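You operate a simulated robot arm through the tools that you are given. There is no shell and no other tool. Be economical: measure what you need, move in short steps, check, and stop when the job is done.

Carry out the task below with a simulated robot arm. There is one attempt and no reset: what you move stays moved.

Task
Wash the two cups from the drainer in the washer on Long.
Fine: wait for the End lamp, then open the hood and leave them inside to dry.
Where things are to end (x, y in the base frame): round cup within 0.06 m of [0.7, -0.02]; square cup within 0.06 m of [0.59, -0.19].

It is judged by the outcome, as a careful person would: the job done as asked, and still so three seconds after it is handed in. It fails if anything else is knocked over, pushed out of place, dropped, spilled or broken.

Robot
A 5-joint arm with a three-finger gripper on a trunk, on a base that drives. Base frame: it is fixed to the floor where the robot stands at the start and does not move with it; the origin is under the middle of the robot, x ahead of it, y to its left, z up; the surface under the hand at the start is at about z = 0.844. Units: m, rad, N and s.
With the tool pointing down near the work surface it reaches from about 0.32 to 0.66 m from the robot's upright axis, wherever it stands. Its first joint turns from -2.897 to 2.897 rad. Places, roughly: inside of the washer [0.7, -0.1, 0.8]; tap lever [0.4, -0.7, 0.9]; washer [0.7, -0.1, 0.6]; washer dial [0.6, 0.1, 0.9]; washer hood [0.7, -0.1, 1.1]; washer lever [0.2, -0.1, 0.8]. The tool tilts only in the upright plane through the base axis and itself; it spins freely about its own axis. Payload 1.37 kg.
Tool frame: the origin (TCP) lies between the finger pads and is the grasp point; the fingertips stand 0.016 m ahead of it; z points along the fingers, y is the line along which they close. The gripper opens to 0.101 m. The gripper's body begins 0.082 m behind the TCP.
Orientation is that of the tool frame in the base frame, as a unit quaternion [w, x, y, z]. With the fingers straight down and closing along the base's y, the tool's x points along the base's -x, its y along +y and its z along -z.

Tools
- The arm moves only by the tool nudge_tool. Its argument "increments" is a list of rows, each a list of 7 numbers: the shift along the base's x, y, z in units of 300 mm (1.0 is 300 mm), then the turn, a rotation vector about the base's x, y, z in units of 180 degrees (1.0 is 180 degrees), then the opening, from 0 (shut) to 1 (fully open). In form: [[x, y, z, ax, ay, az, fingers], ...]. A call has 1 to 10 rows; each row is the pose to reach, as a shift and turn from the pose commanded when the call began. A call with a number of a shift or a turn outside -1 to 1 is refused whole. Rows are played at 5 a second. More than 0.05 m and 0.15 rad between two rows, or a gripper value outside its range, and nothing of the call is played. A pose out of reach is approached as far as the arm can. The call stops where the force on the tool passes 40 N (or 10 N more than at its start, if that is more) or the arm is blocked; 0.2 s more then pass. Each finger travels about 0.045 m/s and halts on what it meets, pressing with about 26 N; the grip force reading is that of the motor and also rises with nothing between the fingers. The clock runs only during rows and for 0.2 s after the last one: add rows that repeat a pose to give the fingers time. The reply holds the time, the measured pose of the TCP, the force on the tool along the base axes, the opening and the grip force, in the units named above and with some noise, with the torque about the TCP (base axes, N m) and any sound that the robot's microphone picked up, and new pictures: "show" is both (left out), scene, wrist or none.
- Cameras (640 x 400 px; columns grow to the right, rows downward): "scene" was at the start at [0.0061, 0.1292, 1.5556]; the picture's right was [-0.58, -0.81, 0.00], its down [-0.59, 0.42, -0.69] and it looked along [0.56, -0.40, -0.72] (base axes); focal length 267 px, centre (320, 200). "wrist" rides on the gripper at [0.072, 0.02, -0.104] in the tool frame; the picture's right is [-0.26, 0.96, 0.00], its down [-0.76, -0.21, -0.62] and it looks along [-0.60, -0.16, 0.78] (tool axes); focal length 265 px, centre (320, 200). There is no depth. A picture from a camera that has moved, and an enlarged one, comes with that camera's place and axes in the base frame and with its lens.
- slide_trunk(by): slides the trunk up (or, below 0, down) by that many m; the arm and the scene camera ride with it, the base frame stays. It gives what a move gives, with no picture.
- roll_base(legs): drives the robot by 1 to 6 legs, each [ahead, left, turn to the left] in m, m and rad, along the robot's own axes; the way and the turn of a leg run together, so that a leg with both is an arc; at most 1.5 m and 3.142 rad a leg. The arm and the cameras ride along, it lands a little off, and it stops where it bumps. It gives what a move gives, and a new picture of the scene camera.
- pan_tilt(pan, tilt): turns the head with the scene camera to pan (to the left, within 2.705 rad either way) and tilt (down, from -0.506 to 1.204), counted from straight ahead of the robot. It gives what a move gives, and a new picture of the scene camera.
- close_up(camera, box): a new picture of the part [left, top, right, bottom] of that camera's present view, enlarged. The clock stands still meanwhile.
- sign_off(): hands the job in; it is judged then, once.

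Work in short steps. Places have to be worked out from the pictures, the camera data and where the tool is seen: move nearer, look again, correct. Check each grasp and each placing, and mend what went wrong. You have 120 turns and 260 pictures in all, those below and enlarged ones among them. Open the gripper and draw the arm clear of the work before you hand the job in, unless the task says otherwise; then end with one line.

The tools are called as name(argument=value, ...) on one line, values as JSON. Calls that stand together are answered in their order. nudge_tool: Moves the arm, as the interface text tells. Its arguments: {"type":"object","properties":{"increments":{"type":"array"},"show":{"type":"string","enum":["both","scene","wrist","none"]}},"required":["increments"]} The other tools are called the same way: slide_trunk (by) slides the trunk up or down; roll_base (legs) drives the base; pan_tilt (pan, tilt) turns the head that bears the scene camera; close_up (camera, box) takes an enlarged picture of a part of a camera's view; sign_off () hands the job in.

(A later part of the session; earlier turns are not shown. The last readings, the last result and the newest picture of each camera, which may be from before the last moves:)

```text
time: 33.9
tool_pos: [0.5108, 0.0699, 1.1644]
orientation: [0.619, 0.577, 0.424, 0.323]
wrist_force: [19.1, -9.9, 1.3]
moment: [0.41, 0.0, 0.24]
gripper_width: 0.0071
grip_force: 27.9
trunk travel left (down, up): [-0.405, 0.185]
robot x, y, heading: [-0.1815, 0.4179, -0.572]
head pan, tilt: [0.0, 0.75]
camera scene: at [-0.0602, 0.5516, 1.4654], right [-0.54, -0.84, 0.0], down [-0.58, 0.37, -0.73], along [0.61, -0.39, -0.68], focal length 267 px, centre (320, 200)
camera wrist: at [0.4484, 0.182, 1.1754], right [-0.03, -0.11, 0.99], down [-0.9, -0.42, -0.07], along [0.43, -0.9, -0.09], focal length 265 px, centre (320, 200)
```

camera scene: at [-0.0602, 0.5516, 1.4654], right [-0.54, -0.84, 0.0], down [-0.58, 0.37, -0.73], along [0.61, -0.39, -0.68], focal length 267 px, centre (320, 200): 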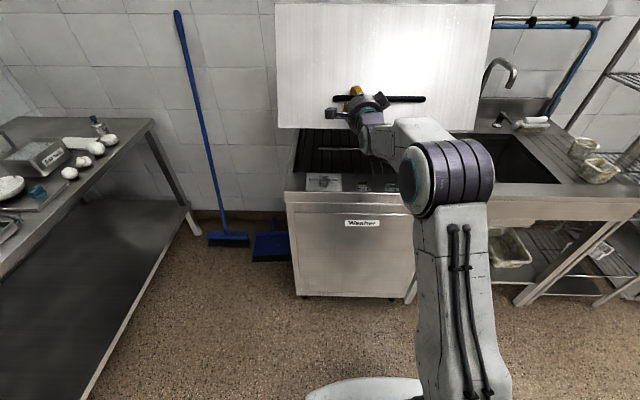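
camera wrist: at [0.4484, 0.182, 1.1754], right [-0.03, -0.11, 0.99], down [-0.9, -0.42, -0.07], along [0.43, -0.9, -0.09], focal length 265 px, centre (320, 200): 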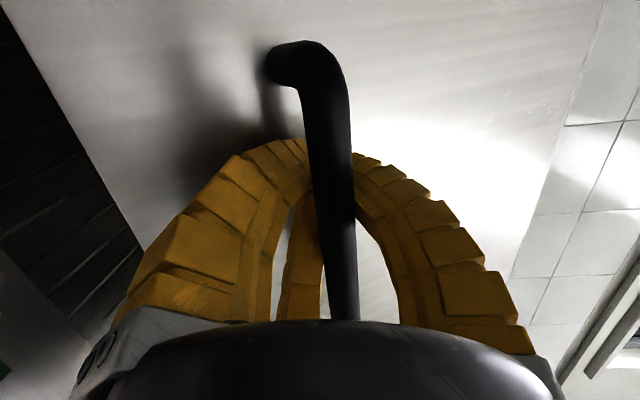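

This is working and the hood is about 25° open. I continue along the arc, a little further in.

nudge_tool(increments=[[0.036, -0.023, 0.06, 0, 0, 0, 0], [0.04, -0.026, 0.15, 0, 0, 0, 0], [0.048, -0.031, 0.25, 0, 0, 0, 0], [0.067, -0.043, 0.383, 0, 0, 0, 0], [0.092, -0.059, 0.517, 0, 0, 0, 0], [0.129, -0.083, 0.65, 0, 0, 0, 0]], show="both")

```text
time: 35.2
tool_pos: [0.5336, 0.0572, 1.3173]
orientation: [0.618, 0.581, 0.423, 0.32]
wrist_force: [-16.4, 7.6, 7.0]
moment: [0.44, 0.15, 0.47]
gripper_width: 0.006
grip_force: 28.0
out of reach, approached as far as the arm can: row 6
trunk travel left (down, up): [-0.405, 0.185]
robot x, y, heading: [-0.178, 0.4124, -0.573]
head pan, tilt: [0.0, 0.75]
stopped in row 6: the force on the tool passed its limit at 85 N (the readings are from after the stop); the commanded pose is now the measured one
camera scene: at [-0.0682, 0.5552, 1.4658], right [-0.54, -0.84, 0.0], down [-0.57, 0.37, -0.73], along [0.62, -0.4, -0.68], focal length 267 px, centre (320, 200)
camera wrist: at [0.4706, 0.1682, 1.3293], right [-0.02, -0.12, 0.99], down [-0.91, -0.42, -0.07], along [0.42, -0.9, -0.1], focal length 265 px, centre (320, 200)
```

scene: 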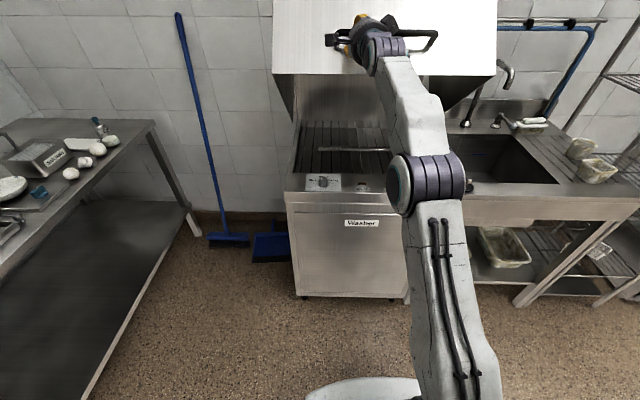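
wrist: 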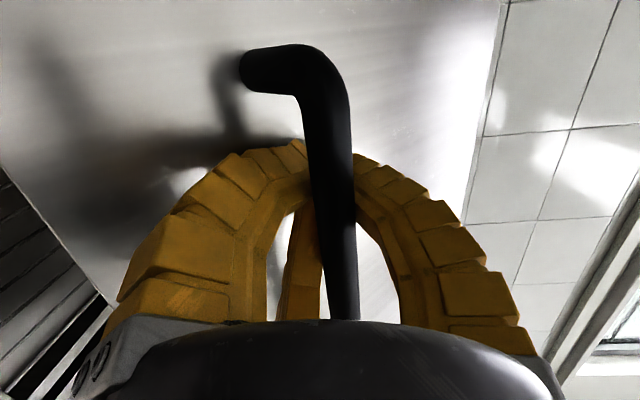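

The arm's upward reach is used up, so I raise the hood the rest of the way with the trunk.

slide_trunk(by=0.05)

```text
time: 36.1
tool_pos: [0.5399, 0.05, 1.3526]
orientation: [0.61, 0.586, 0.428, 0.316]
wrist_force: [4.2, -7.1, -6.4]
moment: [0.53, -0.11, 0.61]
gripper_width: 0.0057
grip_force: 28.4
trunk travel left (down, up): [-0.455, 0.135]
robot x, y, heading: [-0.1737, 0.4186, -0.571]
head pan, tilt: [0.0, 0.75]
```

Forces are low. I move inward a little and slide up again.

nudge_tool(increments=[[0.03, -0.02, 0, 0, 0, 0, 0]], show="none")

slide_trunk(by=0.05)

nudge_tool(increments=[[0.03, -0.02, 0, 0, 0, 0, 0]], show="both")

```text
time: 36.5
tool_pos: [0.5436, 0.0486, 1.3611]
orientation: [0.616, 0.583, 0.425, 0.318]
wrist_force: [-4.0, -0.4, 2.7]
moment: [0.52, -0.17, 0.45]
gripper_width: 0.0059
grip_force: 28.1
trunk travel left (down, up): [-0.455, 0.135]
robot x, y, heading: [-0.1799, 0.4183, -0.576]
head pan, tilt: [0.0, 0.75]
```

```text
time: 37.4
tool_pos: [0.5542, 0.0413, 1.3951]
orientation: [0.607, 0.59, 0.43, 0.314]
wrist_force: [23.8, -15.9, -15.3]
moment: [0.5, -0.45, 0.51]
gripper_width: 0.0088
grip_force: 28.1
trunk travel left (down, up): [-0.505, 0.085]
robot x, y, heading: [-0.1749, 0.4186, -0.569]
head pan, tilt: [0.0, 0.75]
```

```text
time: 37.8
tool_pos: [0.5539, 0.0429, 1.3954]
orientation: [0.607, 0.59, 0.43, 0.314]
wrist_force: [24.2, -16.8, -14.0]
moment: [0.51, -0.45, 0.56]
gripper_width: 0.0087
grip_force: 28.2
out of reach, approached as far as the arm can: row 1
trunk travel left (down, up): [-0.505, 0.085]
robot x, y, heading: [-0.1778, 0.4179, -0.568]
head pan, tilt: [0.0, 0.75]
camera scene: at [-0.0553, 0.5476, 1.5652], right [-0.54, -0.84, 0.0], down [-0.58, 0.37, -0.73], along [0.61, -0.39, -0.69], focal length 267 px, centre (320, 200)
camera wrist: at [0.4934, 0.1543, 1.4112], right [0.01, -0.13, 0.99], down [-0.91, -0.42, -0.05], along [0.42, -0.9, -0.12], focal length 265 px, centre (320, 200)
```

scene: 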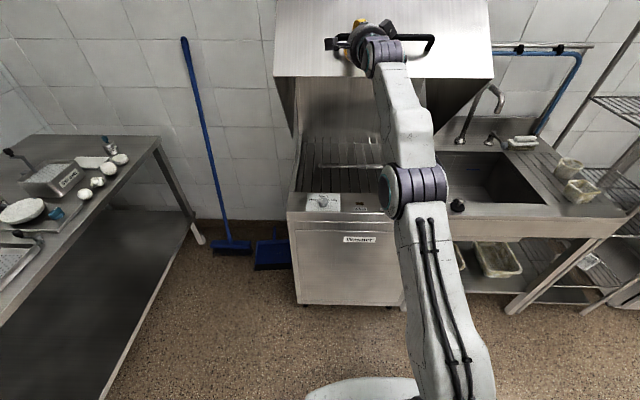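
wrist: 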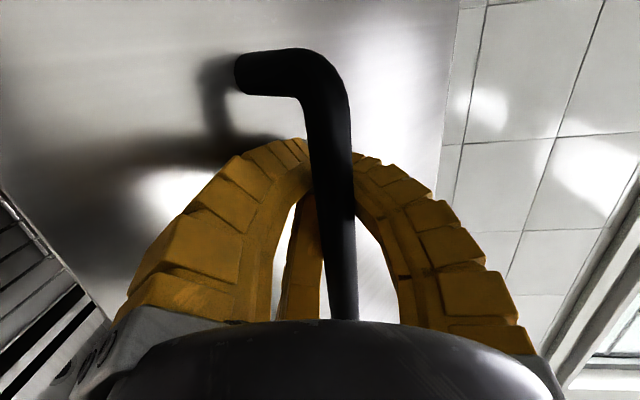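

The arm is fully stretched, so I drive the base 0.06 m forward to keep following the hood.

roll_base(legs=[[0.06, 0, 0]])

slide_trunk(by=0.05)

```text
time: 38.9
tool_pos: [0.5829, 0.0252, 1.4399]
orientation: [0.632, 0.566, 0.414, 0.329]
wrist_force: [-8.6, 3.0, 8.5]
moment: [0.31, -0.09, 0.39]
gripper_width: 0.0061
grip_force: 27.8
trunk travel left (down, up): [-0.505, 0.085]
robot x, y, heading: [-0.1275, 0.3882, -0.57]
head pan, tilt: [0.0, 0.75]
stopped in leg 1: the force on the tool passed its limit at 49 N (the readings are from after the stop); the commanded pose is now the measured one
camera scene: at [-0.0189, 0.5238, 1.5655], right [-0.54, -0.84, 0.0], down [-0.57, 0.37, -0.73], along [0.62, -0.39, -0.68], focal length 267 px, centre (320, 200)
```

scene: 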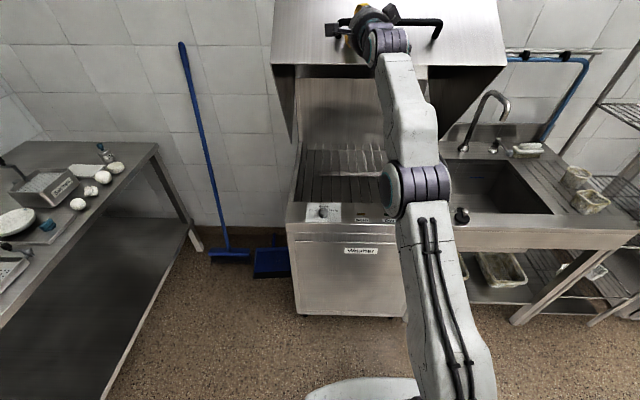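

```text
time: 39.8
tool_pos: [0.5956, 0.0185, 1.4706]
orientation: [0.622, 0.576, 0.421, 0.324]
wrist_force: [19.0, -13.0, -18.5]
moment: [0.4, -0.67, 0.48]
gripper_width: 0.0056
grip_force: 27.6
trunk travel left (down, up): [-0.555, 0.035]
robot x, y, heading: [-0.13, 0.3876, -0.567]
head pan, tilt: [0.0, 0.75]
```

The hood is about 57° open. I move a bit more forward to see whether it reaches its stop.

nudge_tool(increments=[[0.06, -0.038, 0.05, 0, 0, 0, 0], [0.12, -0.077, 0.1, 0, 0, 0, 0]], show="none")

roll_base(legs=[[0.04, 0, 0]])

```text
time: 40.4
tool_pos: [0.5957, 0.0178, 1.4707]
orientation: [0.622, 0.575, 0.422, 0.324]
wrist_force: [18.7, -12.4, -19.1]
moment: [0.37, -0.66, 0.48]
gripper_width: 0.0059
grip_force: 28.2
out of reach, approached as far as the arm can: row 1, 2
trunk travel left (down, up): [-0.555, 0.035]
robot x, y, heading: [-0.1304, 0.3864, -0.571]
head pan, tilt: [0.0, 0.75]
```

```text
time: 41.3
tool_pos: [0.6091, 0.0117, 1.4754]
orientation: [0.619, 0.579, 0.419, 0.326]
wrist_force: [-11.8, 4.0, -5.8]
moment: [0.54, -1.64, 0.63]
gripper_width: 0.003
grip_force: 27.7
trunk travel left (down, up): [-0.555, 0.035]
robot x, y, heading: [-0.1123, 0.3748, -0.569]
head pan, tilt: [0.0, 0.75]
stopped in leg 1: the force on the tool passed its limit at 78 N (the readings are from after the stop); the commanded pose is now the measured one
camera scene: at [0.0032, 0.5093, 1.6157], right [-0.54, -0.84, 0.0], down [-0.57, 0.37, -0.73], along [0.62, -0.39, -0.68], focal length 267 px, centre (320, 200)
```

scene: 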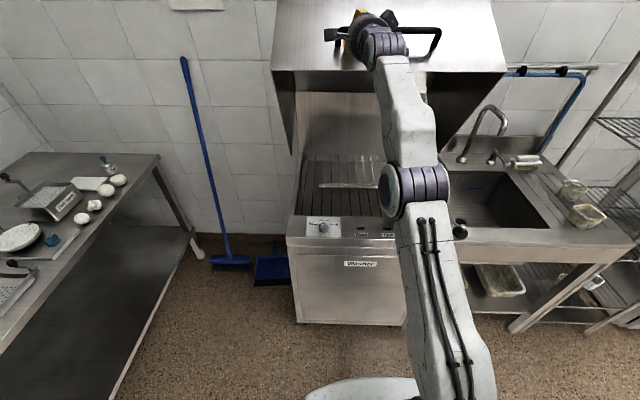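

It stops firmly here, so this is likely the hood's end stop. I zoom on the rack, then open the fingers around the bar while staying in place.

close_up(camera="scene", box=[270, 130, 430, 250])

nudge_tool(increments=[[0, 0, 0, 0, 0, 0, 0.3], [0, 0, 0, 0, 0, 0, 0.5], [0, 0, 0, 0, 0, 0, 0.6], [0, 0, 0, 0, 0, 0, 0.6]], show="both")

```text
3.33 times, centred on (350, 190) of scene
camera zoom: at [0.0032, 0.5093, 1.6157], right [-0.54, -0.84, 0.0], down [-0.57, 0.37, -0.73], along [0.62, -0.39, -0.68], focal length 891 px, centre (220, 233)
```

zoom: 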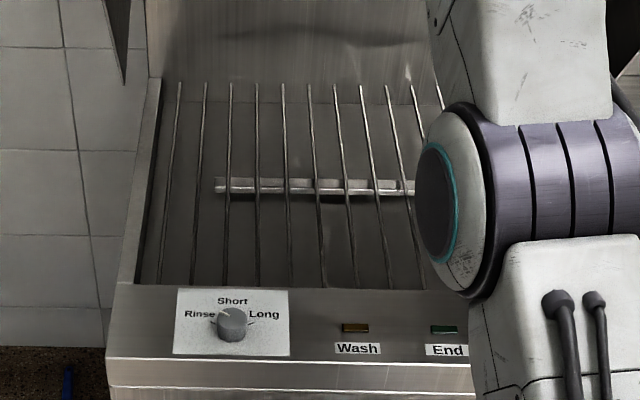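

```text
time: 42.3
tool_pos: [0.6088, 0.0107, 1.4756]
orientation: [0.62, 0.577, 0.419, 0.326]
wrist_force: [-10.5, 6.2, -4.5]
moment: [0.97, -3.14, 0.25]
gripper_width: 0.0169
grip_force: 0.1
trunk travel left (down, up): [-0.555, 0.035]
robot x, y, heading: [-0.1132, 0.3711, -0.572]
head pan, tilt: [0.0, 0.75]
camera scene: at [0.0033, 0.5097, 1.6156], right [-0.54, -0.84, 0.0], down [-0.57, 0.37, -0.73], along [0.62, -0.39, -0.68], focal length 267 px, centre (320, 200)
camera wrist: at [0.5471, 0.1234, 1.4874], right [-0.04, -0.12, 0.99], down [-0.9, -0.42, -0.09], along [0.43, -0.9, -0.09], focal length 265 px, centre (320, 200)
```

scene: 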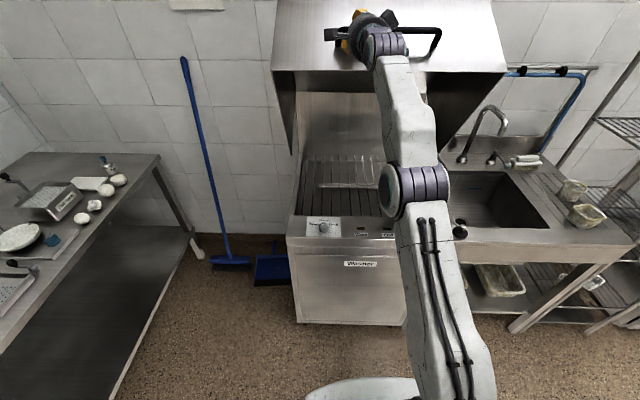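
wrist: 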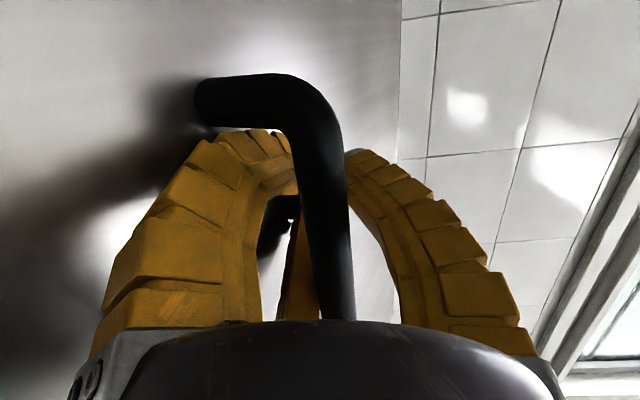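

The fingers are opening slowly. I open them further and hold.

nudge_tool(increments=[[0, 0, 0, 0, 0, 0, 1], [0, 0, 0, 0, 0, 0, 1], [0, 0, 0, 0, 0, 0, 1], [0, 0, 0, 0, 0, 0, 1], [0, 0, 0, 0, 0, 0, 1], [0, 0, 0, 0, 0, 0, 1]], show="wrist")

```text
time: 43.7
tool_pos: [0.6093, 0.0122, 1.4757]
orientation: [0.62, 0.576, 0.419, 0.328]
wrist_force: [-7.0, 6.9, 1.9]
moment: [1.18, -3.59, 0.75]
gripper_width: 0.0211
grip_force: 0.1
trunk travel left (down, up): [-0.555, 0.035]
robot x, y, heading: [-0.1079, 0.3763, -0.568]
head pan, tilt: [0.0, 0.75]
camera wrist: at [0.5471, 0.124, 1.4879], right [-0.04, -0.12, 0.99], down [-0.9, -0.42, -0.09], along [0.43, -0.9, -0.09], focal length 265 px, centre (320, 200)
```

wrist: 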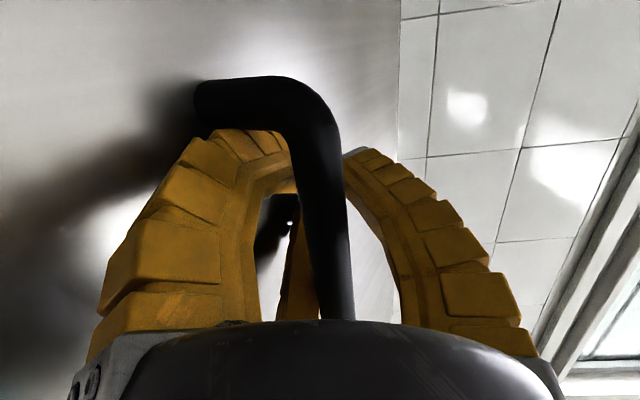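

The lower fingertip is held by the sloping hood face. I back off horizontally a little so it can spring open.

nudge_tool(increments=[[-0.02, 0.013, 0, 0, 0, 0, 1], [-0.04, 0.026, 0, 0, 0, 0, 1], [-0.05, 0.032, 0, 0, 0, 0, 1], [-0.05, 0.032, 0, 0, 0, 0, 1]], show="wrist")

```text
time: 44.7
tool_pos: [0.6019, 0.0183, 1.4679]
orientation: [0.614, 0.582, 0.421, 0.327]
wrist_force: [18.6, -8.6, -7.4]
moment: [1.53, -5.11, 1.26]
gripper_width: 0.0238
grip_force: 0.0
trunk travel left (down, up): [-0.555, 0.035]
robot x, y, heading: [-0.1073, 0.3758, -0.565]
head pan, tilt: [0.0, 0.75]
camera wrist: at [0.54, 0.1283, 1.4807], right [-0.03, -0.13, 0.99], down [-0.9, -0.42, -0.08], along [0.43, -0.9, -0.1], focal length 265 px, centre (320, 200)
```

wrist: 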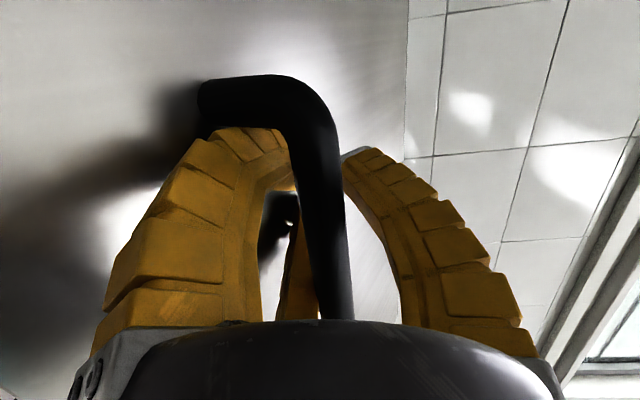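

The lower fingertip is wedged between bar and face because the hood now slopes. I pitch the tool downward, in line with the tilted handle, to free it.

nudge_tool(increments=[[0.02, -0.013, 0.02, 0.02, 0.031, 0, 1], [0.02, -0.013, 0.03, 0.04, 0.062, 0, 1], [0.02, -0.013, 0.03, 0.06, 0.093, 0, 1], [0.02, -0.013, 0.03, 0.08, 0.124, 0, 1], [0.02, -0.013, 0.03, 0.1, 0.155, 0, 1]], show="wrist")

```text
time: 45.2
tool_pos: [0.6022, 0.0167, 1.4688]
orientation: [0.577, 0.617, 0.429, 0.322]
wrist_force: [23.6, -11.9, -12.0]
moment: [1.34, -6.29, 0.28]
gripper_width: 0.0238
grip_force: 0.0
out of reach, approached as far as the arm can: row 1, 2
trunk travel left (down, up): [-0.555, 0.035]
robot x, y, heading: [-0.1099, 0.3725, -0.564]
head pan, tilt: [0.0, 0.75]
stopped in row 2: the force on the tool passed its limit at 47 N (the readings are from after the stop); the commanded pose is now the measured one
camera wrist: at [0.5425, 0.1262, 1.4947], right [0.04, -0.21, 0.98], down [-0.91, -0.42, -0.05], along [0.42, -0.89, -0.2], focal length 265 px, centre (320, 200)
```

wrist: 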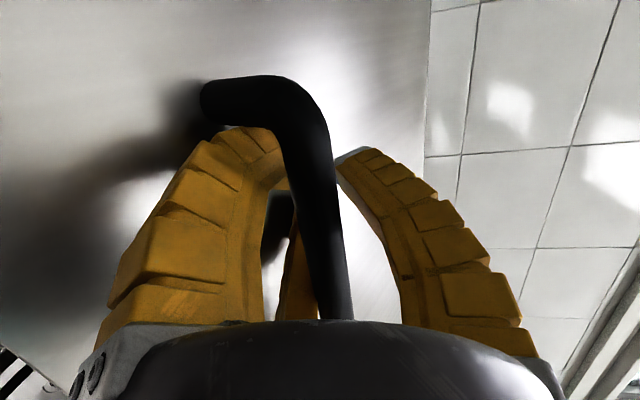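

The arm is overstretched here. I bring the base forward 0.04 m to relieve the pull, and then pitch again.

roll_base(legs=[[0.04, 0, 0]])

nudge_tool(increments=[[0, 0, 0.0, 0.0, 0.0, 0, 1], [0, 0, 0.0, 0.02, 0.031, 0, 1], [0, 0, 0.0, 0.04, 0.062, 0, 1], [0, 0, 0, 0.06, 0.093, 0, 1]], show="both")

```text
time: 46.0
tool_pos: [0.6056, 0.0114, 1.4758]
orientation: [0.575, 0.619, 0.428, 0.322]
wrist_force: [-7.1, 1.3, -6.0]
moment: [0.49, -2.5, 0.11]
gripper_width: 0.0313
grip_force: 0.2
trunk travel left (down, up): [-0.555, 0.035]
robot x, y, heading: [-0.0909, 0.3628, -0.57]
head pan, tilt: [0.0, 0.75]
stopped in leg 1: the force on the tool passed its limit at 60 N (the readings are from after the stop); the commanded pose is now the measured one
camera scene: at [0.0177, 0.5001, 1.6156], right [-0.54, -0.84, 0.0], down [-0.57, 0.37, -0.73], along [0.62, -0.39, -0.68], focal length 267 px, centre (320, 200)
```

scene: 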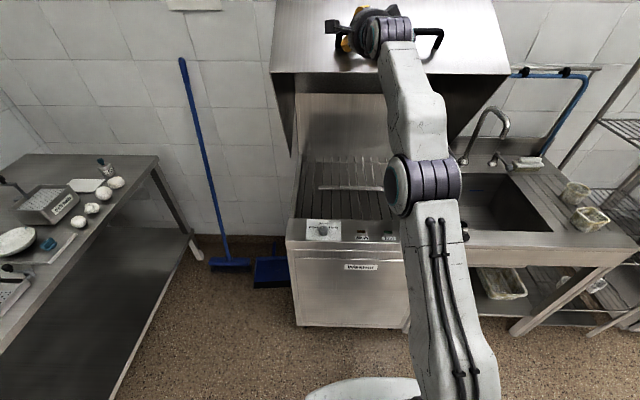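

```text
time: 46.8
tool_pos: [0.5908, 0.0245, 1.4553]
orientation: [0.51, 0.672, 0.444, 0.303]
wrist_force: [11.6, -3.3, -7.4]
moment: [1.42, -2.82, -0.54]
gripper_width: 0.046
grip_force: 0.0
out of reach, approached as far as the arm can: row 2, 3
trunk travel left (down, up): [-0.555, 0.035]
robot x, y, heading: [-0.0907, 0.3647, -0.568]
head pan, tilt: [0.0, 0.75]
stopped in row 3: the force on the tool passed its limit at 46 N (the readings are from after the stop); the commanded pose is now the measured one
camera scene: at [0.024, 0.4986, 1.6151], right [-0.54, -0.84, 0.0], down [-0.58, 0.37, -0.73], along [0.61, -0.39, -0.68], focal length 267 px, centre (320, 200)
camera wrist: at [0.536, 0.1303, 1.5025], right [0.16, -0.32, 0.93], down [-0.91, -0.41, 0.02], along [0.37, -0.85, -0.36], focal length 265 px, centre (320, 200)
```

scene: 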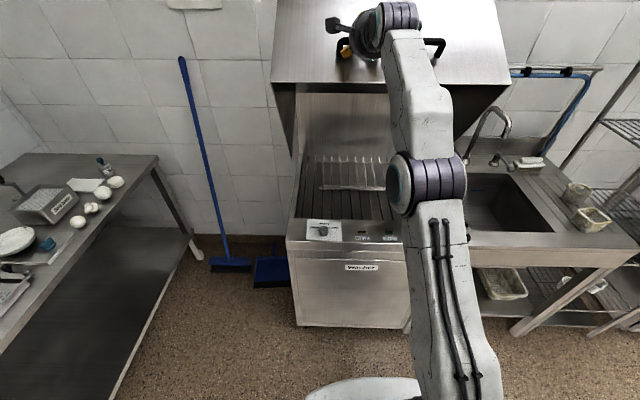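
wrist: 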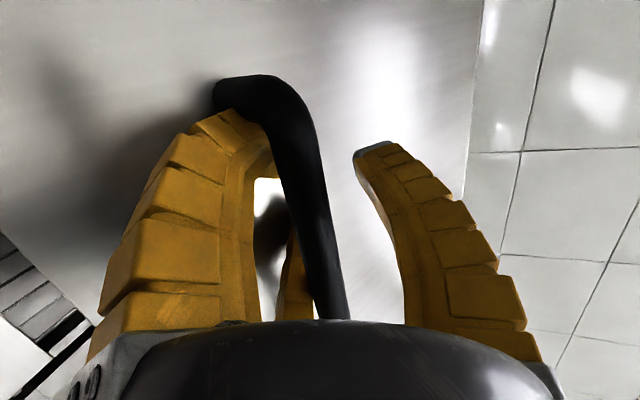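

The upper finger is now clear of the bar, so I withdraw along the tool axis.

nudge_tool(increments=[[-0.04, 0.02, 0.0, 0, 0, 0, 1], [-0.08, 0.04, 0.0, 0, 0, 0, 1], [-0.13, 0.062, -0.02, 0, 0, 0, 1], [-0.2, 0.1, -0.04, 0, 0, 0, 1]], show="both")

```text
time: 47.2
tool_pos: [0.5854, 0.0265, 1.4486]
orientation: [0.506, 0.676, 0.442, 0.303]
wrist_force: [17.3, -7.7, -10.3]
moment: [1.34, -3.18, -0.69]
gripper_width: 0.0475
grip_force: 0.1
trunk travel left (down, up): [-0.555, 0.035]
robot x, y, heading: [-0.0946, 0.3631, -0.568]
head pan, tilt: [0.0, 0.75]
stopped in row 2: the force on the tool passed its limit at 45 N (the readings are from after the stop); the commanded pose is now the measured one
camera scene: at [0.027, 0.4962, 1.6151], right [-0.54, -0.84, 0.0], down [-0.58, 0.37, -0.73], along [0.61, -0.39, -0.69], focal length 267 px, centre (320, 200)
camera wrist: at [0.531, 0.1319, 1.4971], right [0.17, -0.33, 0.93], down [-0.91, -0.41, 0.02], along [0.37, -0.85, -0.37], focal length 265 px, centre (320, 200)
```

scene: 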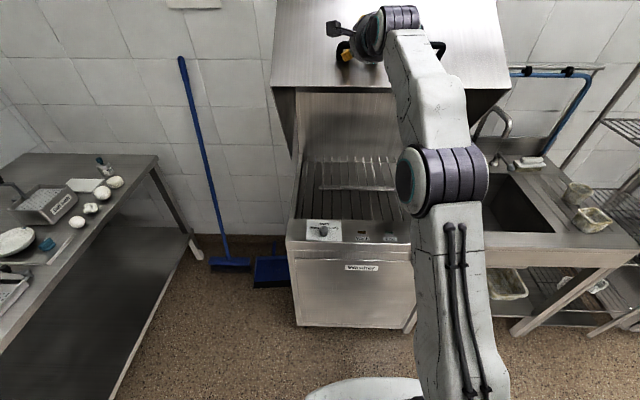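
wrist: 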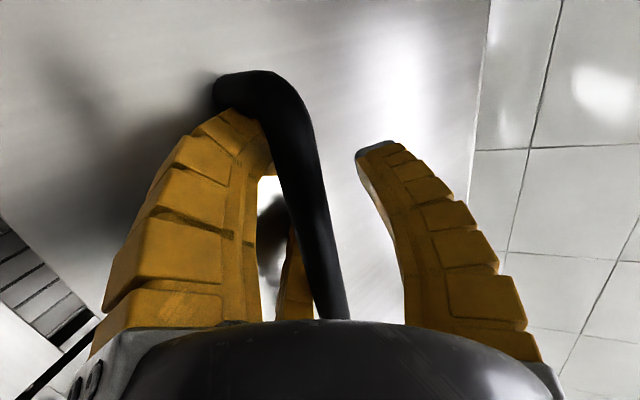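

The lower finger is hooked behind the bar. I slide it out along the hood's slope, which is down and toward me.

nudge_tool(increments=[[-0.02, 0.013, -0.06, 0, 0, 0, 1], [-0.05, 0.032, -0.1, 0, 0, 0, 1], [-0.09, 0.058, -0.14, 0, 0, 0, 1], [-0.13, 0.084, -0.17, 0, 0, 0, 1]], show="both")

```text
time: 48.2
tool_pos: [0.5398, 0.0541, 1.4066]
orientation: [0.508, 0.671, 0.446, 0.305]
wrist_force: [0.7, -0.4, -0.7]
moment: [0.01, 0.01, 0.01]
gripper_width: 0.1005
grip_force: 0.1
trunk travel left (down, up): [-0.555, 0.035]
robot x, y, heading: [-0.0919, 0.3637, -0.57]
head pan, tilt: [0.0, 0.75]
camera scene: at [0.0216, 0.4988, 1.6155], right [-0.54, -0.84, 0.0], down [-0.58, 0.37, -0.73], along [0.62, -0.39, -0.68], focal length 267 px, centre (320, 200)
camera wrist: at [0.4841, 0.16, 1.4536], right [0.17, -0.32, 0.93], down [-0.91, -0.41, 0.02], along [0.38, -0.85, -0.36], focal length 265 px, centre (320, 200)
```

scene: 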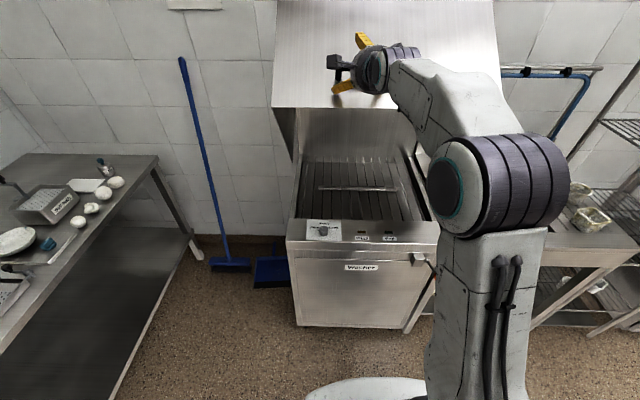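
wrist: 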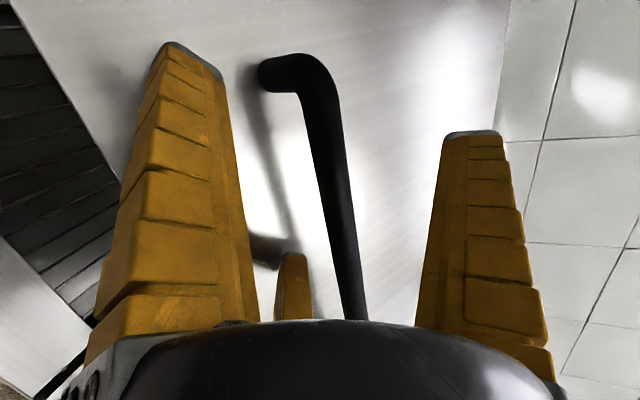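

The gripper is free and the hood stays up by itself. I back the base away and check that the hood doesn't sag.

roll_base(legs=[[-0.12, 0, 0]])

slide_trunk(by=-0.055)

nudge_tool(increments=[[-0.05, 0.03, -0.1, 0.02, 0.03, 0, 1], [-0.1, 0.06, -0.2, 0.04, 0.06, 0, 1], [-0.15, 0.1, -0.3, 0.06, 0.09, 0, 1], [-0.2, 0.13, -0.4, 0.08, 0.12, 0, 1], [-0.25, 0.16, -0.5, 0.1, 0.15, 0, 1], [-0.3, 0.19, -0.6, 0.12, 0.18, 0, 1], [-0.35, 0.22, -0.7, 0.14, 0.21, 0, 1], [-0.4, 0.26, -0.8, 0.16, 0.24, 0, 1], [-0.42, 0.27, -0.85, 0.18, 0.27, 0, 1], [-0.44, 0.28, -0.88, 0.19, 0.29, 0, 1]], show="scene")

```text
time: 49.5
tool_pos: [0.437, 0.12, 1.4084]
orientation: [0.509, 0.671, 0.444, 0.306]
wrist_force: [0.0, 1.1, 0.5]
moment: [0.0, 0.02, 0.01]
gripper_width: 0.1006
grip_force: 0.2
trunk travel left (down, up): [-0.555, 0.035]
robot x, y, heading: [-0.1936, 0.4253, -0.568]
head pan, tilt: [0.0, 0.75]
camera scene: at [-0.0817, 0.5649, 1.6155], right [-0.54, -0.84, 0.0], down [-0.57, 0.37, -0.73], along [0.62, -0.39, -0.68], focal length 267 px, centre (320, 200)
```

scene: 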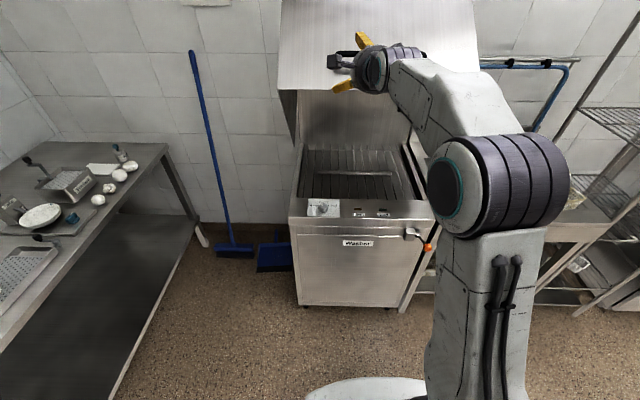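

```text
time: 50.4
tool_pos: [0.4388, 0.1196, 1.3523]
orientation: [0.509, 0.67, 0.444, 0.307]
wrist_force: [0.8, -0.3, 0.5]
moment: [-0.01, 0.01, 0.0]
gripper_width: 0.1008
grip_force: 0.0
trunk travel left (down, up): [-0.5, 0.09]
robot x, y, heading: [-0.194, 0.43, -0.572]
head pan, tilt: [0.0, 0.75]
```

```text
time: 52.6
tool_pos: [0.3139, 0.2188, 1.0882]
orientation: [0.079, 0.854, 0.511, 0.062]
wrist_force: [0.0, 0.5, -1.2]
moment: [0.03, 0.0, -0.02]
gripper_width: 0.1004
grip_force: 0.0
out of reach, approached as far as the arm can: row 4, 5, 6, 7, 8, 9, 10
trunk travel left (down, up): [-0.5, 0.09]
robot x, y, heading: [-0.1959, 0.4265, -0.568]
head pan, tilt: [0.0, 0.75]
camera scene: at [-0.0802, 0.5637, 1.5605], right [-0.54, -0.84, 0.0], down [-0.57, 0.37, -0.73], along [0.62, -0.39, -0.68], focal length 267 px, centre (320, 200)
```

scene: 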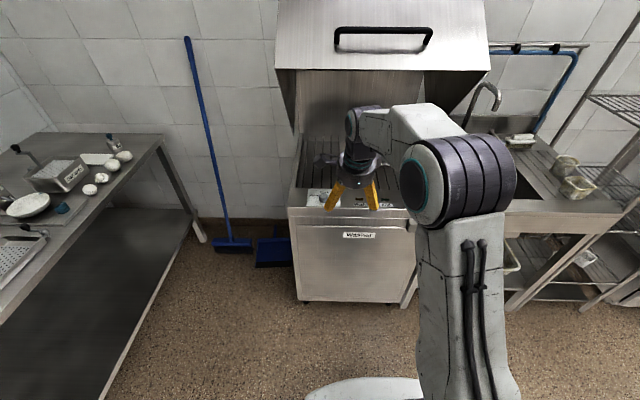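

The hood holds open. Now I drive right to stand in front of the drainer.

roll_base(legs=[[0, -0.7, 0], [0.28, 0, 0]])

pan_tilt(pan=-0.2, tilt=0.9)

```text
time: 58.0
tool_pos: [0.1711, -0.5156, 1.0875]
orientation: [0.08, 0.855, 0.509, 0.062]
wrist_force: [0.5, -0.3, 0.2]
moment: [0.02, 0.02, -0.01]
gripper_width: 0.1006
grip_force: 0.1
trunk travel left (down, up): [-0.5, 0.09]
robot x, y, heading: [-0.3399, -0.3097, -0.571]
head pan, tilt: [0.0, 0.75]
camera scene: at [-0.2223, -0.1704, 1.5604], right [-0.54, -0.84, 0.0], down [-0.57, 0.37, -0.73], along [0.61, -0.4, -0.68], focal length 267 px, centre (320, 200)
```

scene: 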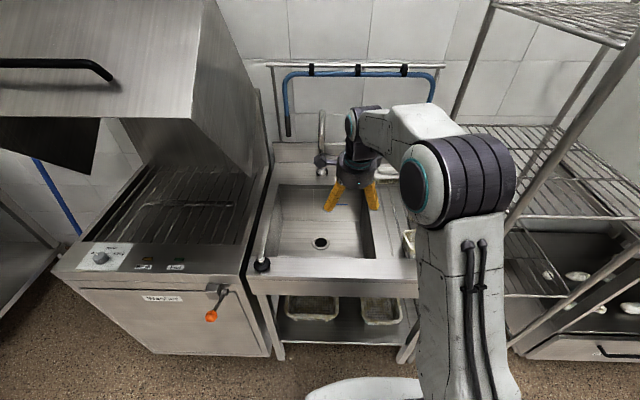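

```text
time: 58.7
tool_pos: [0.1697, -0.5158, 1.0894]
orientation: [0.08, 0.855, 0.508, 0.062]
wrist_force: [-0.4, -1.1, 0.3]
moment: [0.04, 0.01, 0.03]
gripper_width: 0.1005
grip_force: 0.0
trunk travel left (down, up): [-0.5, 0.09]
robot x, y, heading: [-0.3396, -0.3087, -0.57]
head pan, tilt: [-0.201, 0.901]
camera scene: at [-0.2386, -0.1778, 1.5486], right [-0.7, -0.72, 0.0], down [-0.56, 0.55, -0.62], along [0.45, -0.43, -0.78], focal length 267 px, centre (320, 200)
```

scene: 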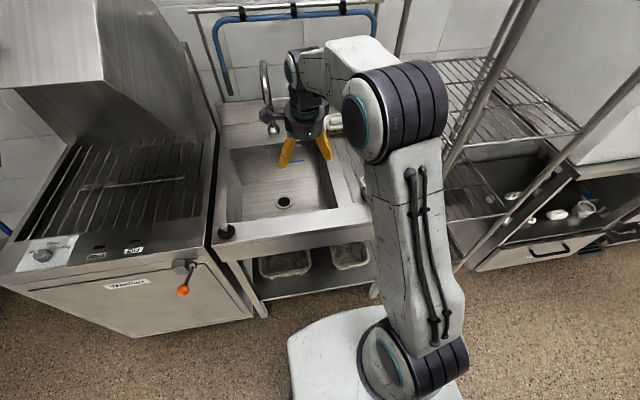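

I use the wrist camera, which looks to the right past the fingers, to find the cups. I also straighten the tool to point down.

nudge_tool(increments=[[0, 0, 0.05, 0.017, 0.0265, 0, 1], [0, 0, 0.1, 0.0344, 0.0535, 0, 1]], show="wrist")

```text
time: 59.3
tool_pos: [0.1716, -0.516, 1.1191]
orientation: [0.002, 0.861, 0.509, 0.001]
wrist_force: [-0.7, -0.9, 0.0]
moment: [0.04, 0.04, 0.01]
gripper_width: 0.1006
grip_force: 0.1
trunk travel left (down, up): [-0.5, 0.09]
robot x, y, heading: [-0.3352, -0.3023, -0.57]
head pan, tilt: [-0.201, 0.901]
camera wrist: at [0.2216, -0.463, 1.2237], right [0.72, -0.69, 0.0], down [-0.55, -0.56, 0.62], along [-0.43, -0.45, -0.79], focal length 265 px, centre (320, 200)
```

wrist: 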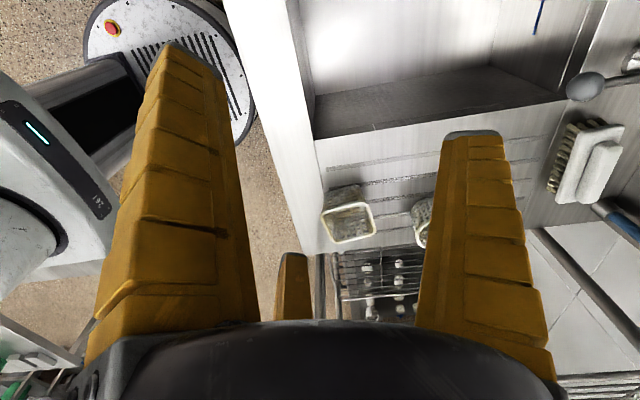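

The square cup is at about (0.067, -0.690), roughly 8 cm wide and aligned with the washer axes. I move above it and align the closing direction.

nudge_tool(increments=[[-0.07, -0.116, -0.03, 0, 0, -0.01, 1], [-0.14, -0.232, -0.08, 0, 0, -0.0217, 1], [-0.21, -0.348, -0.13, 0, 0, -0.0217, 1], [-0.28, -0.464, -0.18, 0, 0, -0.0217, 1], [-0.35, -0.58, -0.2, 0, 0, -0.0217, 1]], show="both")

```text
time: 60.5
tool_pos: [0.065, -0.6922, 1.06]
orientation: [-0.003, 0.876, 0.482, -0.001]
wrist_force: [-0.2, -1.0, 0.1]
moment: [-0.01, -0.02, 0.05]
gripper_width: 0.1005
grip_force: 0.1
trunk travel left (down, up): [-0.5, 0.09]
robot x, y, heading: [-0.3454, -0.3039, -0.571]
head pan, tilt: [-0.201, 0.901]
camera scene: at [-0.239, -0.1785, 1.5486], right [-0.7, -0.72, 0.0], down [-0.56, 0.55, -0.62], along [0.45, -0.43, -0.78], focal length 267 px, centre (320, 200)
camera wrist: at [0.1196, -0.6418, 1.1643], right [0.67, -0.74, -0.01], down [-0.58, -0.53, 0.62], along [-0.46, -0.41, -0.78], focal length 265 px, centre (320, 200)
```

scene: 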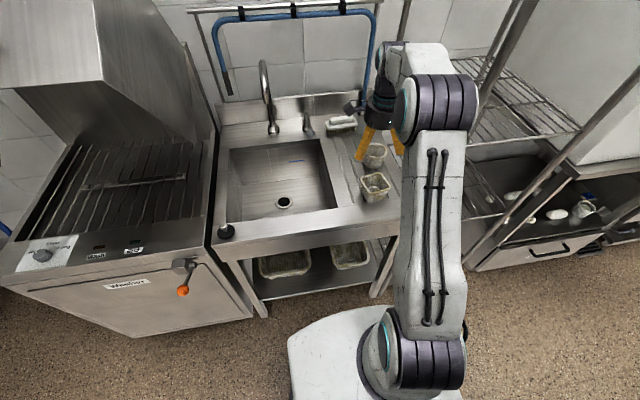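
wrist: 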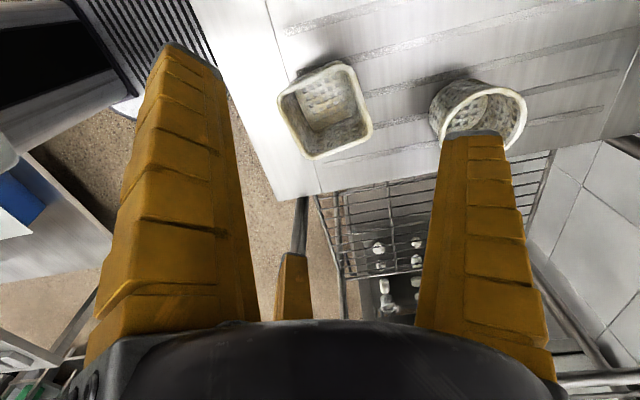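

Refined: the square cup's centre is (0.054, -0.706), it is turned by -0.33 rad, its side is about 6.6 cm and its rim at z about 0.92. I rotate to match and descend halfway.

nudge_tool(increments=[[-0.02, -0.02, -0.02, 0, 0, 0.0374, 1], [-0.037, -0.048, -0.05, 0, 0, 0.0748, 1], [-0.037, -0.048, -0.17, 0, 0, 0.0748, 1], [-0.037, -0.048, -0.28, 0, 0, 0.0748, 1]], show="both")

```text
time: 61.5
tool_pos: [0.0522, -0.7064, 0.9748]
orientation: [-0.009, 0.815, 0.58, -0.001]
wrist_force: [-0.8, 0.0, -0.5]
moment: [0.03, -0.01, 0.01]
gripper_width: 0.1003
grip_force: 0.1
trunk travel left (down, up): [-0.5, 0.09]
robot x, y, heading: [-0.3391, -0.3048, -0.569]
head pan, tilt: [-0.201, 0.901]
camera scene: at [-0.2385, -0.1781, 1.5486], right [-0.7, -0.72, 0.0], down [-0.56, 0.55, -0.62], along [0.45, -0.43, -0.78], focal length 267 px, centre (320, 200)
camera wrist: at [0.0955, -0.6465, 1.0796], right [0.83, -0.56, -0.02], down [-0.44, -0.65, 0.62], along [-0.36, -0.5, -0.79], focal length 265 px, centre (320, 200)
```

scene: 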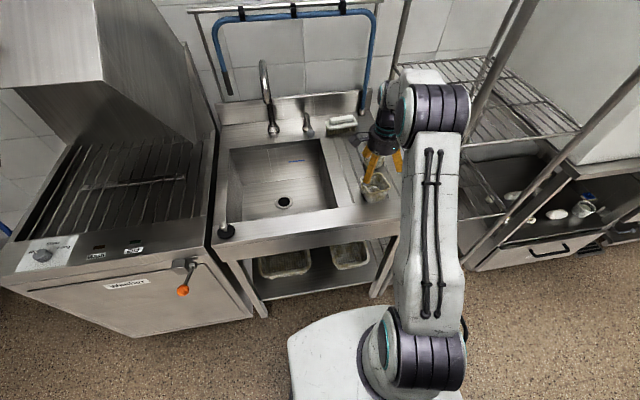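
wrist: 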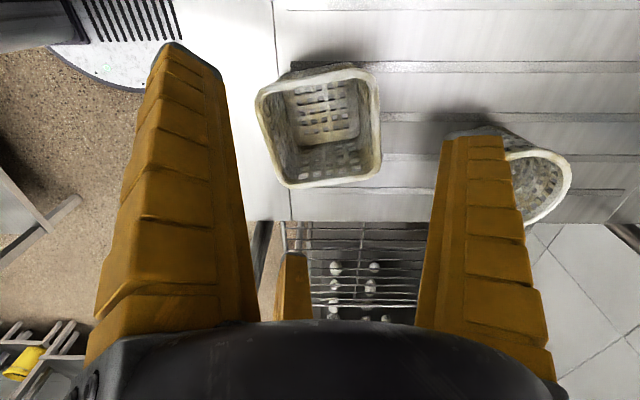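

The cup is centred between the fingers. I make a small yaw correction and descend to grasp height.

nudge_tool(increments=[[0.006, -0.006, -0.03, 0, 0, -0.03, 1], [0.006, -0.006, -0.12, 0, 0, -0.03, 1], [0.006, -0.006, -0.2, 0, 0, -0.03, 1], [0.006, -0.006, -0.27, 0, 0, -0.03, 1]], show="wrist")

```text
time: 62.5
tool_pos: [0.0545, -0.7074, 0.8934]
orientation: [-0.007, 0.84, 0.542, -0.001]
wrist_force: [-0.1, 0.4, 0.5]
moment: [-0.02, 0.04, 0.01]
gripper_width: 0.1009
grip_force: 0.1
trunk travel left (down, up): [-0.5, 0.09]
robot x, y, heading: [-0.3392, -0.3055, -0.569]
head pan, tilt: [-0.201, 0.901]
camera wrist: at [0.1028, -0.6503, 0.9988], right [0.77, -0.64, -0.01], down [-0.5, -0.61, 0.62], along [-0.4, -0.47, -0.79], focal length 265 px, centre (320, 200)
```

wrist: 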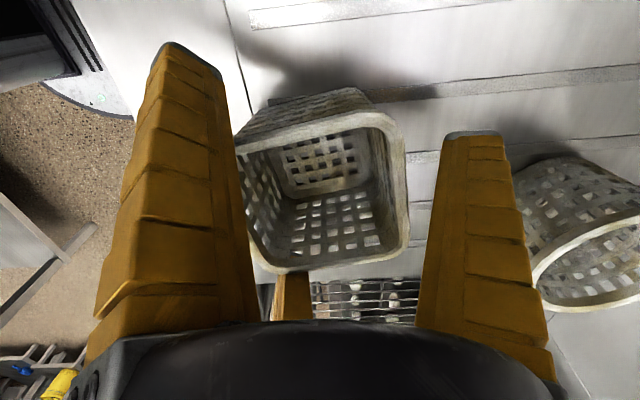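

The fingers straddle the cup. I close on it.

nudge_tool(increments=[[0, 0, 0, 0, 0, 0, 0.8], [0, 0, 0, 0, 0, 0, 0.7], [0, 0, 0, 0, 0, 0, 0.6], [0, 0, 0, 0, 0, 0, 0.5], [0, 0, 0, 0, 0, 0, 0.5], [0, 0, 0, 0, 0, 0, 0.5]], show="wrist")

```text
time: 63.9
tool_pos: [0.0557, -0.7065, 0.8946]
orientation: [-0.006, 0.841, 0.541, -0.001]
wrist_force: [-0.4, -0.5, 1.6]
moment: [0.02, 0.0, -0.02]
gripper_width: 0.0905
grip_force: 26.0
trunk travel left (down, up): [-0.5, 0.09]
robot x, y, heading: [-0.336, -0.3033, -0.572]
head pan, tilt: [-0.201, 0.901]
camera wrist: at [0.1028, -0.6503, 0.9995], right [0.77, -0.64, -0.01], down [-0.5, -0.61, 0.62], along [-0.4, -0.47, -0.79], focal length 265 px, centre (320, 200)
```

wrist: 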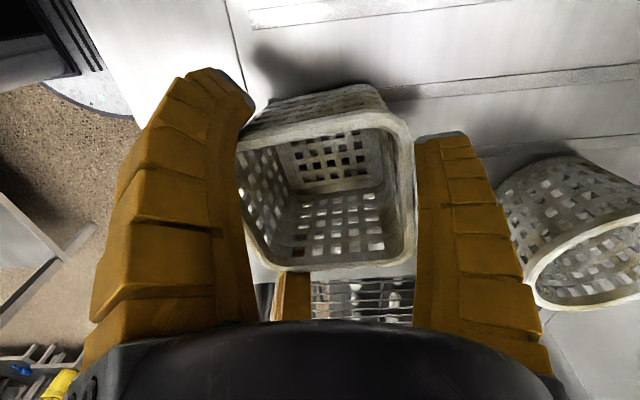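

It holds with a grip force of 26 N. I lift and check that the cup comes with it.

nudge_tool(increments=[[0, 0, 0.1, 0, 0, 0, 0.3], [0, 0, 0.2, 0, 0, 0, 0.3], [0, 0, 0.35, 0, 0, 0, 0.3], [0, 0, 0.5, 0, 0, 0, 0.3], [0, 0, 0.65, 0, 0, 0, 0.3]], show="both")

```text
time: 65.1
tool_pos: [0.0525, -0.7061, 1.0884]
orientation: [-0.008, 0.841, 0.541, -0.002]
wrist_force: [-0.1, 0.2, -1.1]
moment: [-0.05, -0.03, -0.01]
gripper_width: 0.0909
grip_force: 25.8
trunk travel left (down, up): [-0.5, 0.09]
robot x, y, heading: [-0.337, -0.3073, -0.573]
head pan, tilt: [-0.201, 0.901]
camera scene: at [-0.2389, -0.1776, 1.5485], right [-0.7, -0.72, 0.0], down [-0.56, 0.55, -0.62], along [0.45, -0.43, -0.78], focal length 267 px, centre (320, 200)
camera wrist: at [0.1006, -0.6509, 1.1932], right [0.77, -0.64, -0.01], down [-0.5, -0.61, 0.62], along [-0.41, -0.47, -0.79], focal length 265 px, centre (320, 200)
```

scene: 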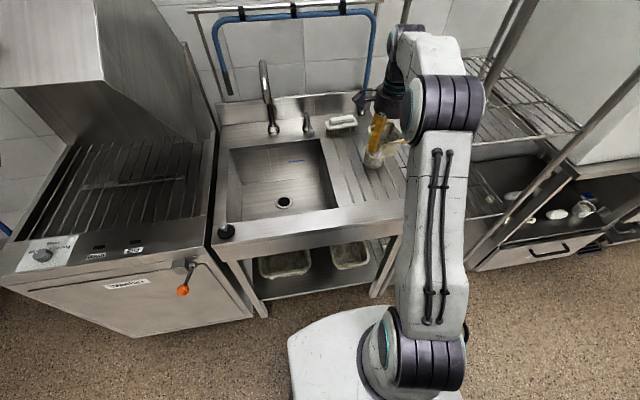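
wrist: 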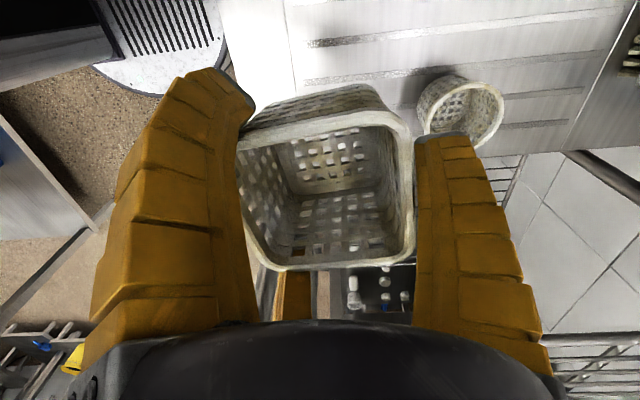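

The square cup is held well. I back off, strafe left to the washer, and stop short of it to check clearance under the hood.

roll_base(legs=[[-0.22, 0, 0], [0, 0.64, 0]])

pan_tilt(pan=0.1, tilt=0.6)

```text
time: 70.0
tool_pos: [0.222, -0.042, 1.0877]
orientation: [-0.007, 0.841, 0.541, -0.001]
wrist_force: [-0.2, -0.4, -0.4]
moment: [-0.04, 0.03, 0.0]
gripper_width: 0.0908
grip_force: 26.0
trunk travel left (down, up): [-0.5, 0.09]
robot x, y, heading: [-0.1687, 0.3587, -0.576]
head pan, tilt: [-0.201, 0.901]
camera scene: at [-0.0694, 0.4875, 1.5485], right [-0.7, -0.72, 0.0], down [-0.56, 0.55, -0.62], along [0.44, -0.43, -0.78], focal length 267 px, centre (320, 200)
```

scene: 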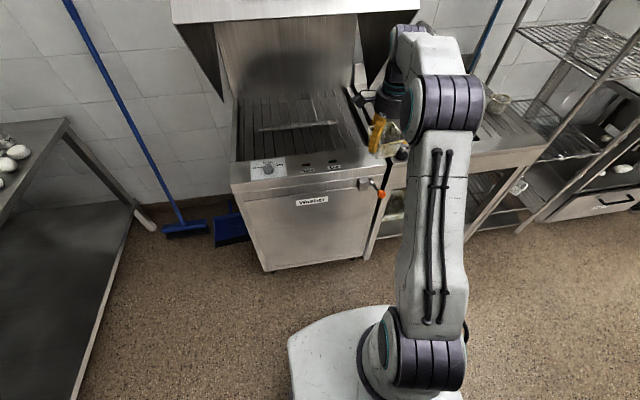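

```text
time: 70.8
tool_pos: [0.2236, -0.0411, 1.0885]
orientation: [-0.006, 0.841, 0.541, -0.001]
wrist_force: [-0.6, 0.8, 0.1]
moment: [0.0, -0.01, -0.01]
gripper_width: 0.0907
grip_force: 25.9
trunk travel left (down, up): [-0.5, 0.09]
robot x, y, heading: [-0.1699, 0.359, -0.569]
head pan, tilt: [0.099, 0.6]
camera scene: at [-0.045, 0.4996, 1.5733], right [-0.46, -0.89, 0.0], down [-0.5, 0.26, -0.82], along [0.73, -0.38, -0.57], focal length 267 px, centre (320, 200)
```

scene: 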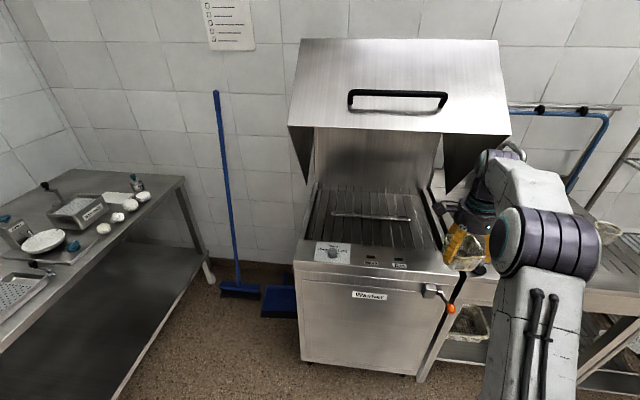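

With the trunk at this height the elbow would pass close to the hood's front edge. I centre the arm and raise the tool, and then lower the trunk 0.2 m so the whole arm goes in low.

nudge_tool(increments=[[0.04, 0.06, 0.1, 0, 0, 0, 0.3], [0.08, 0.125, 0.2, 0, 0, 0, 0.3], [0.12, 0.19, 0.3, 0, 0, 0, 0.3], [0.17, 0.26, 0.37, 0, 0, 0, 0.3], [0.216, 0.336, 0.4, 0, 0, 0, 0.3]], show="none")

slide_trunk(by=-0.2)

pan_tilt(pan=0.1, tilt=0.5)

```text
time: 72.0
tool_pos: [0.2884, 0.0612, 1.2087]
orientation: [-0.006, 0.841, 0.54, -0.003]
wrist_force: [-0.2, 0.8, -0.1]
moment: [-0.01, -0.01, 0.01]
gripper_width: 0.0907
grip_force: 25.6
trunk travel left (down, up): [-0.5, 0.09]
robot x, y, heading: [-0.1689, 0.356, -0.575]
head pan, tilt: [0.099, 0.6]
```

```text
time: 74.2
tool_pos: [0.287, 0.0602, 1.0074]
orientation: [-0.006, 0.841, 0.541, -0.002]
wrist_force: [-0.3, 0.2, -1.1]
moment: [0.02, 0.01, 0.0]
gripper_width: 0.0907
grip_force: 26.0
trunk travel left (down, up): [-0.3, 0.29]
robot x, y, heading: [-0.1704, 0.3575, -0.572]
head pan, tilt: [0.099, 0.6]
```

```text
time: 74.8
tool_pos: [0.2875, 0.0606, 1.0087]
orientation: [-0.005, 0.841, 0.54, -0.003]
wrist_force: [0.0, 0.7, -0.1]
moment: [-0.01, 0.02, 0.02]
gripper_width: 0.0909
grip_force: 26.0
trunk travel left (down, up): [-0.3, 0.29]
robot x, y, heading: [-0.1728, 0.3571, -0.577]
head pan, tilt: [0.099, 0.499]
camera scene: at [-0.0426, 0.4985, 1.3824], right [-0.46, -0.89, 0.0], down [-0.43, 0.22, -0.88], along [0.78, -0.4, -0.48], focal length 267 px, centre (320, 200)
```

scene: 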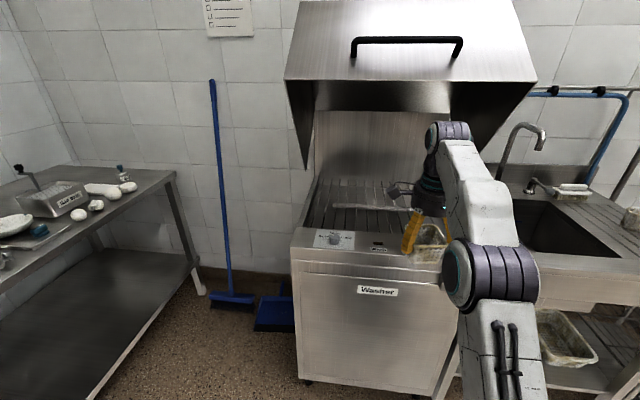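

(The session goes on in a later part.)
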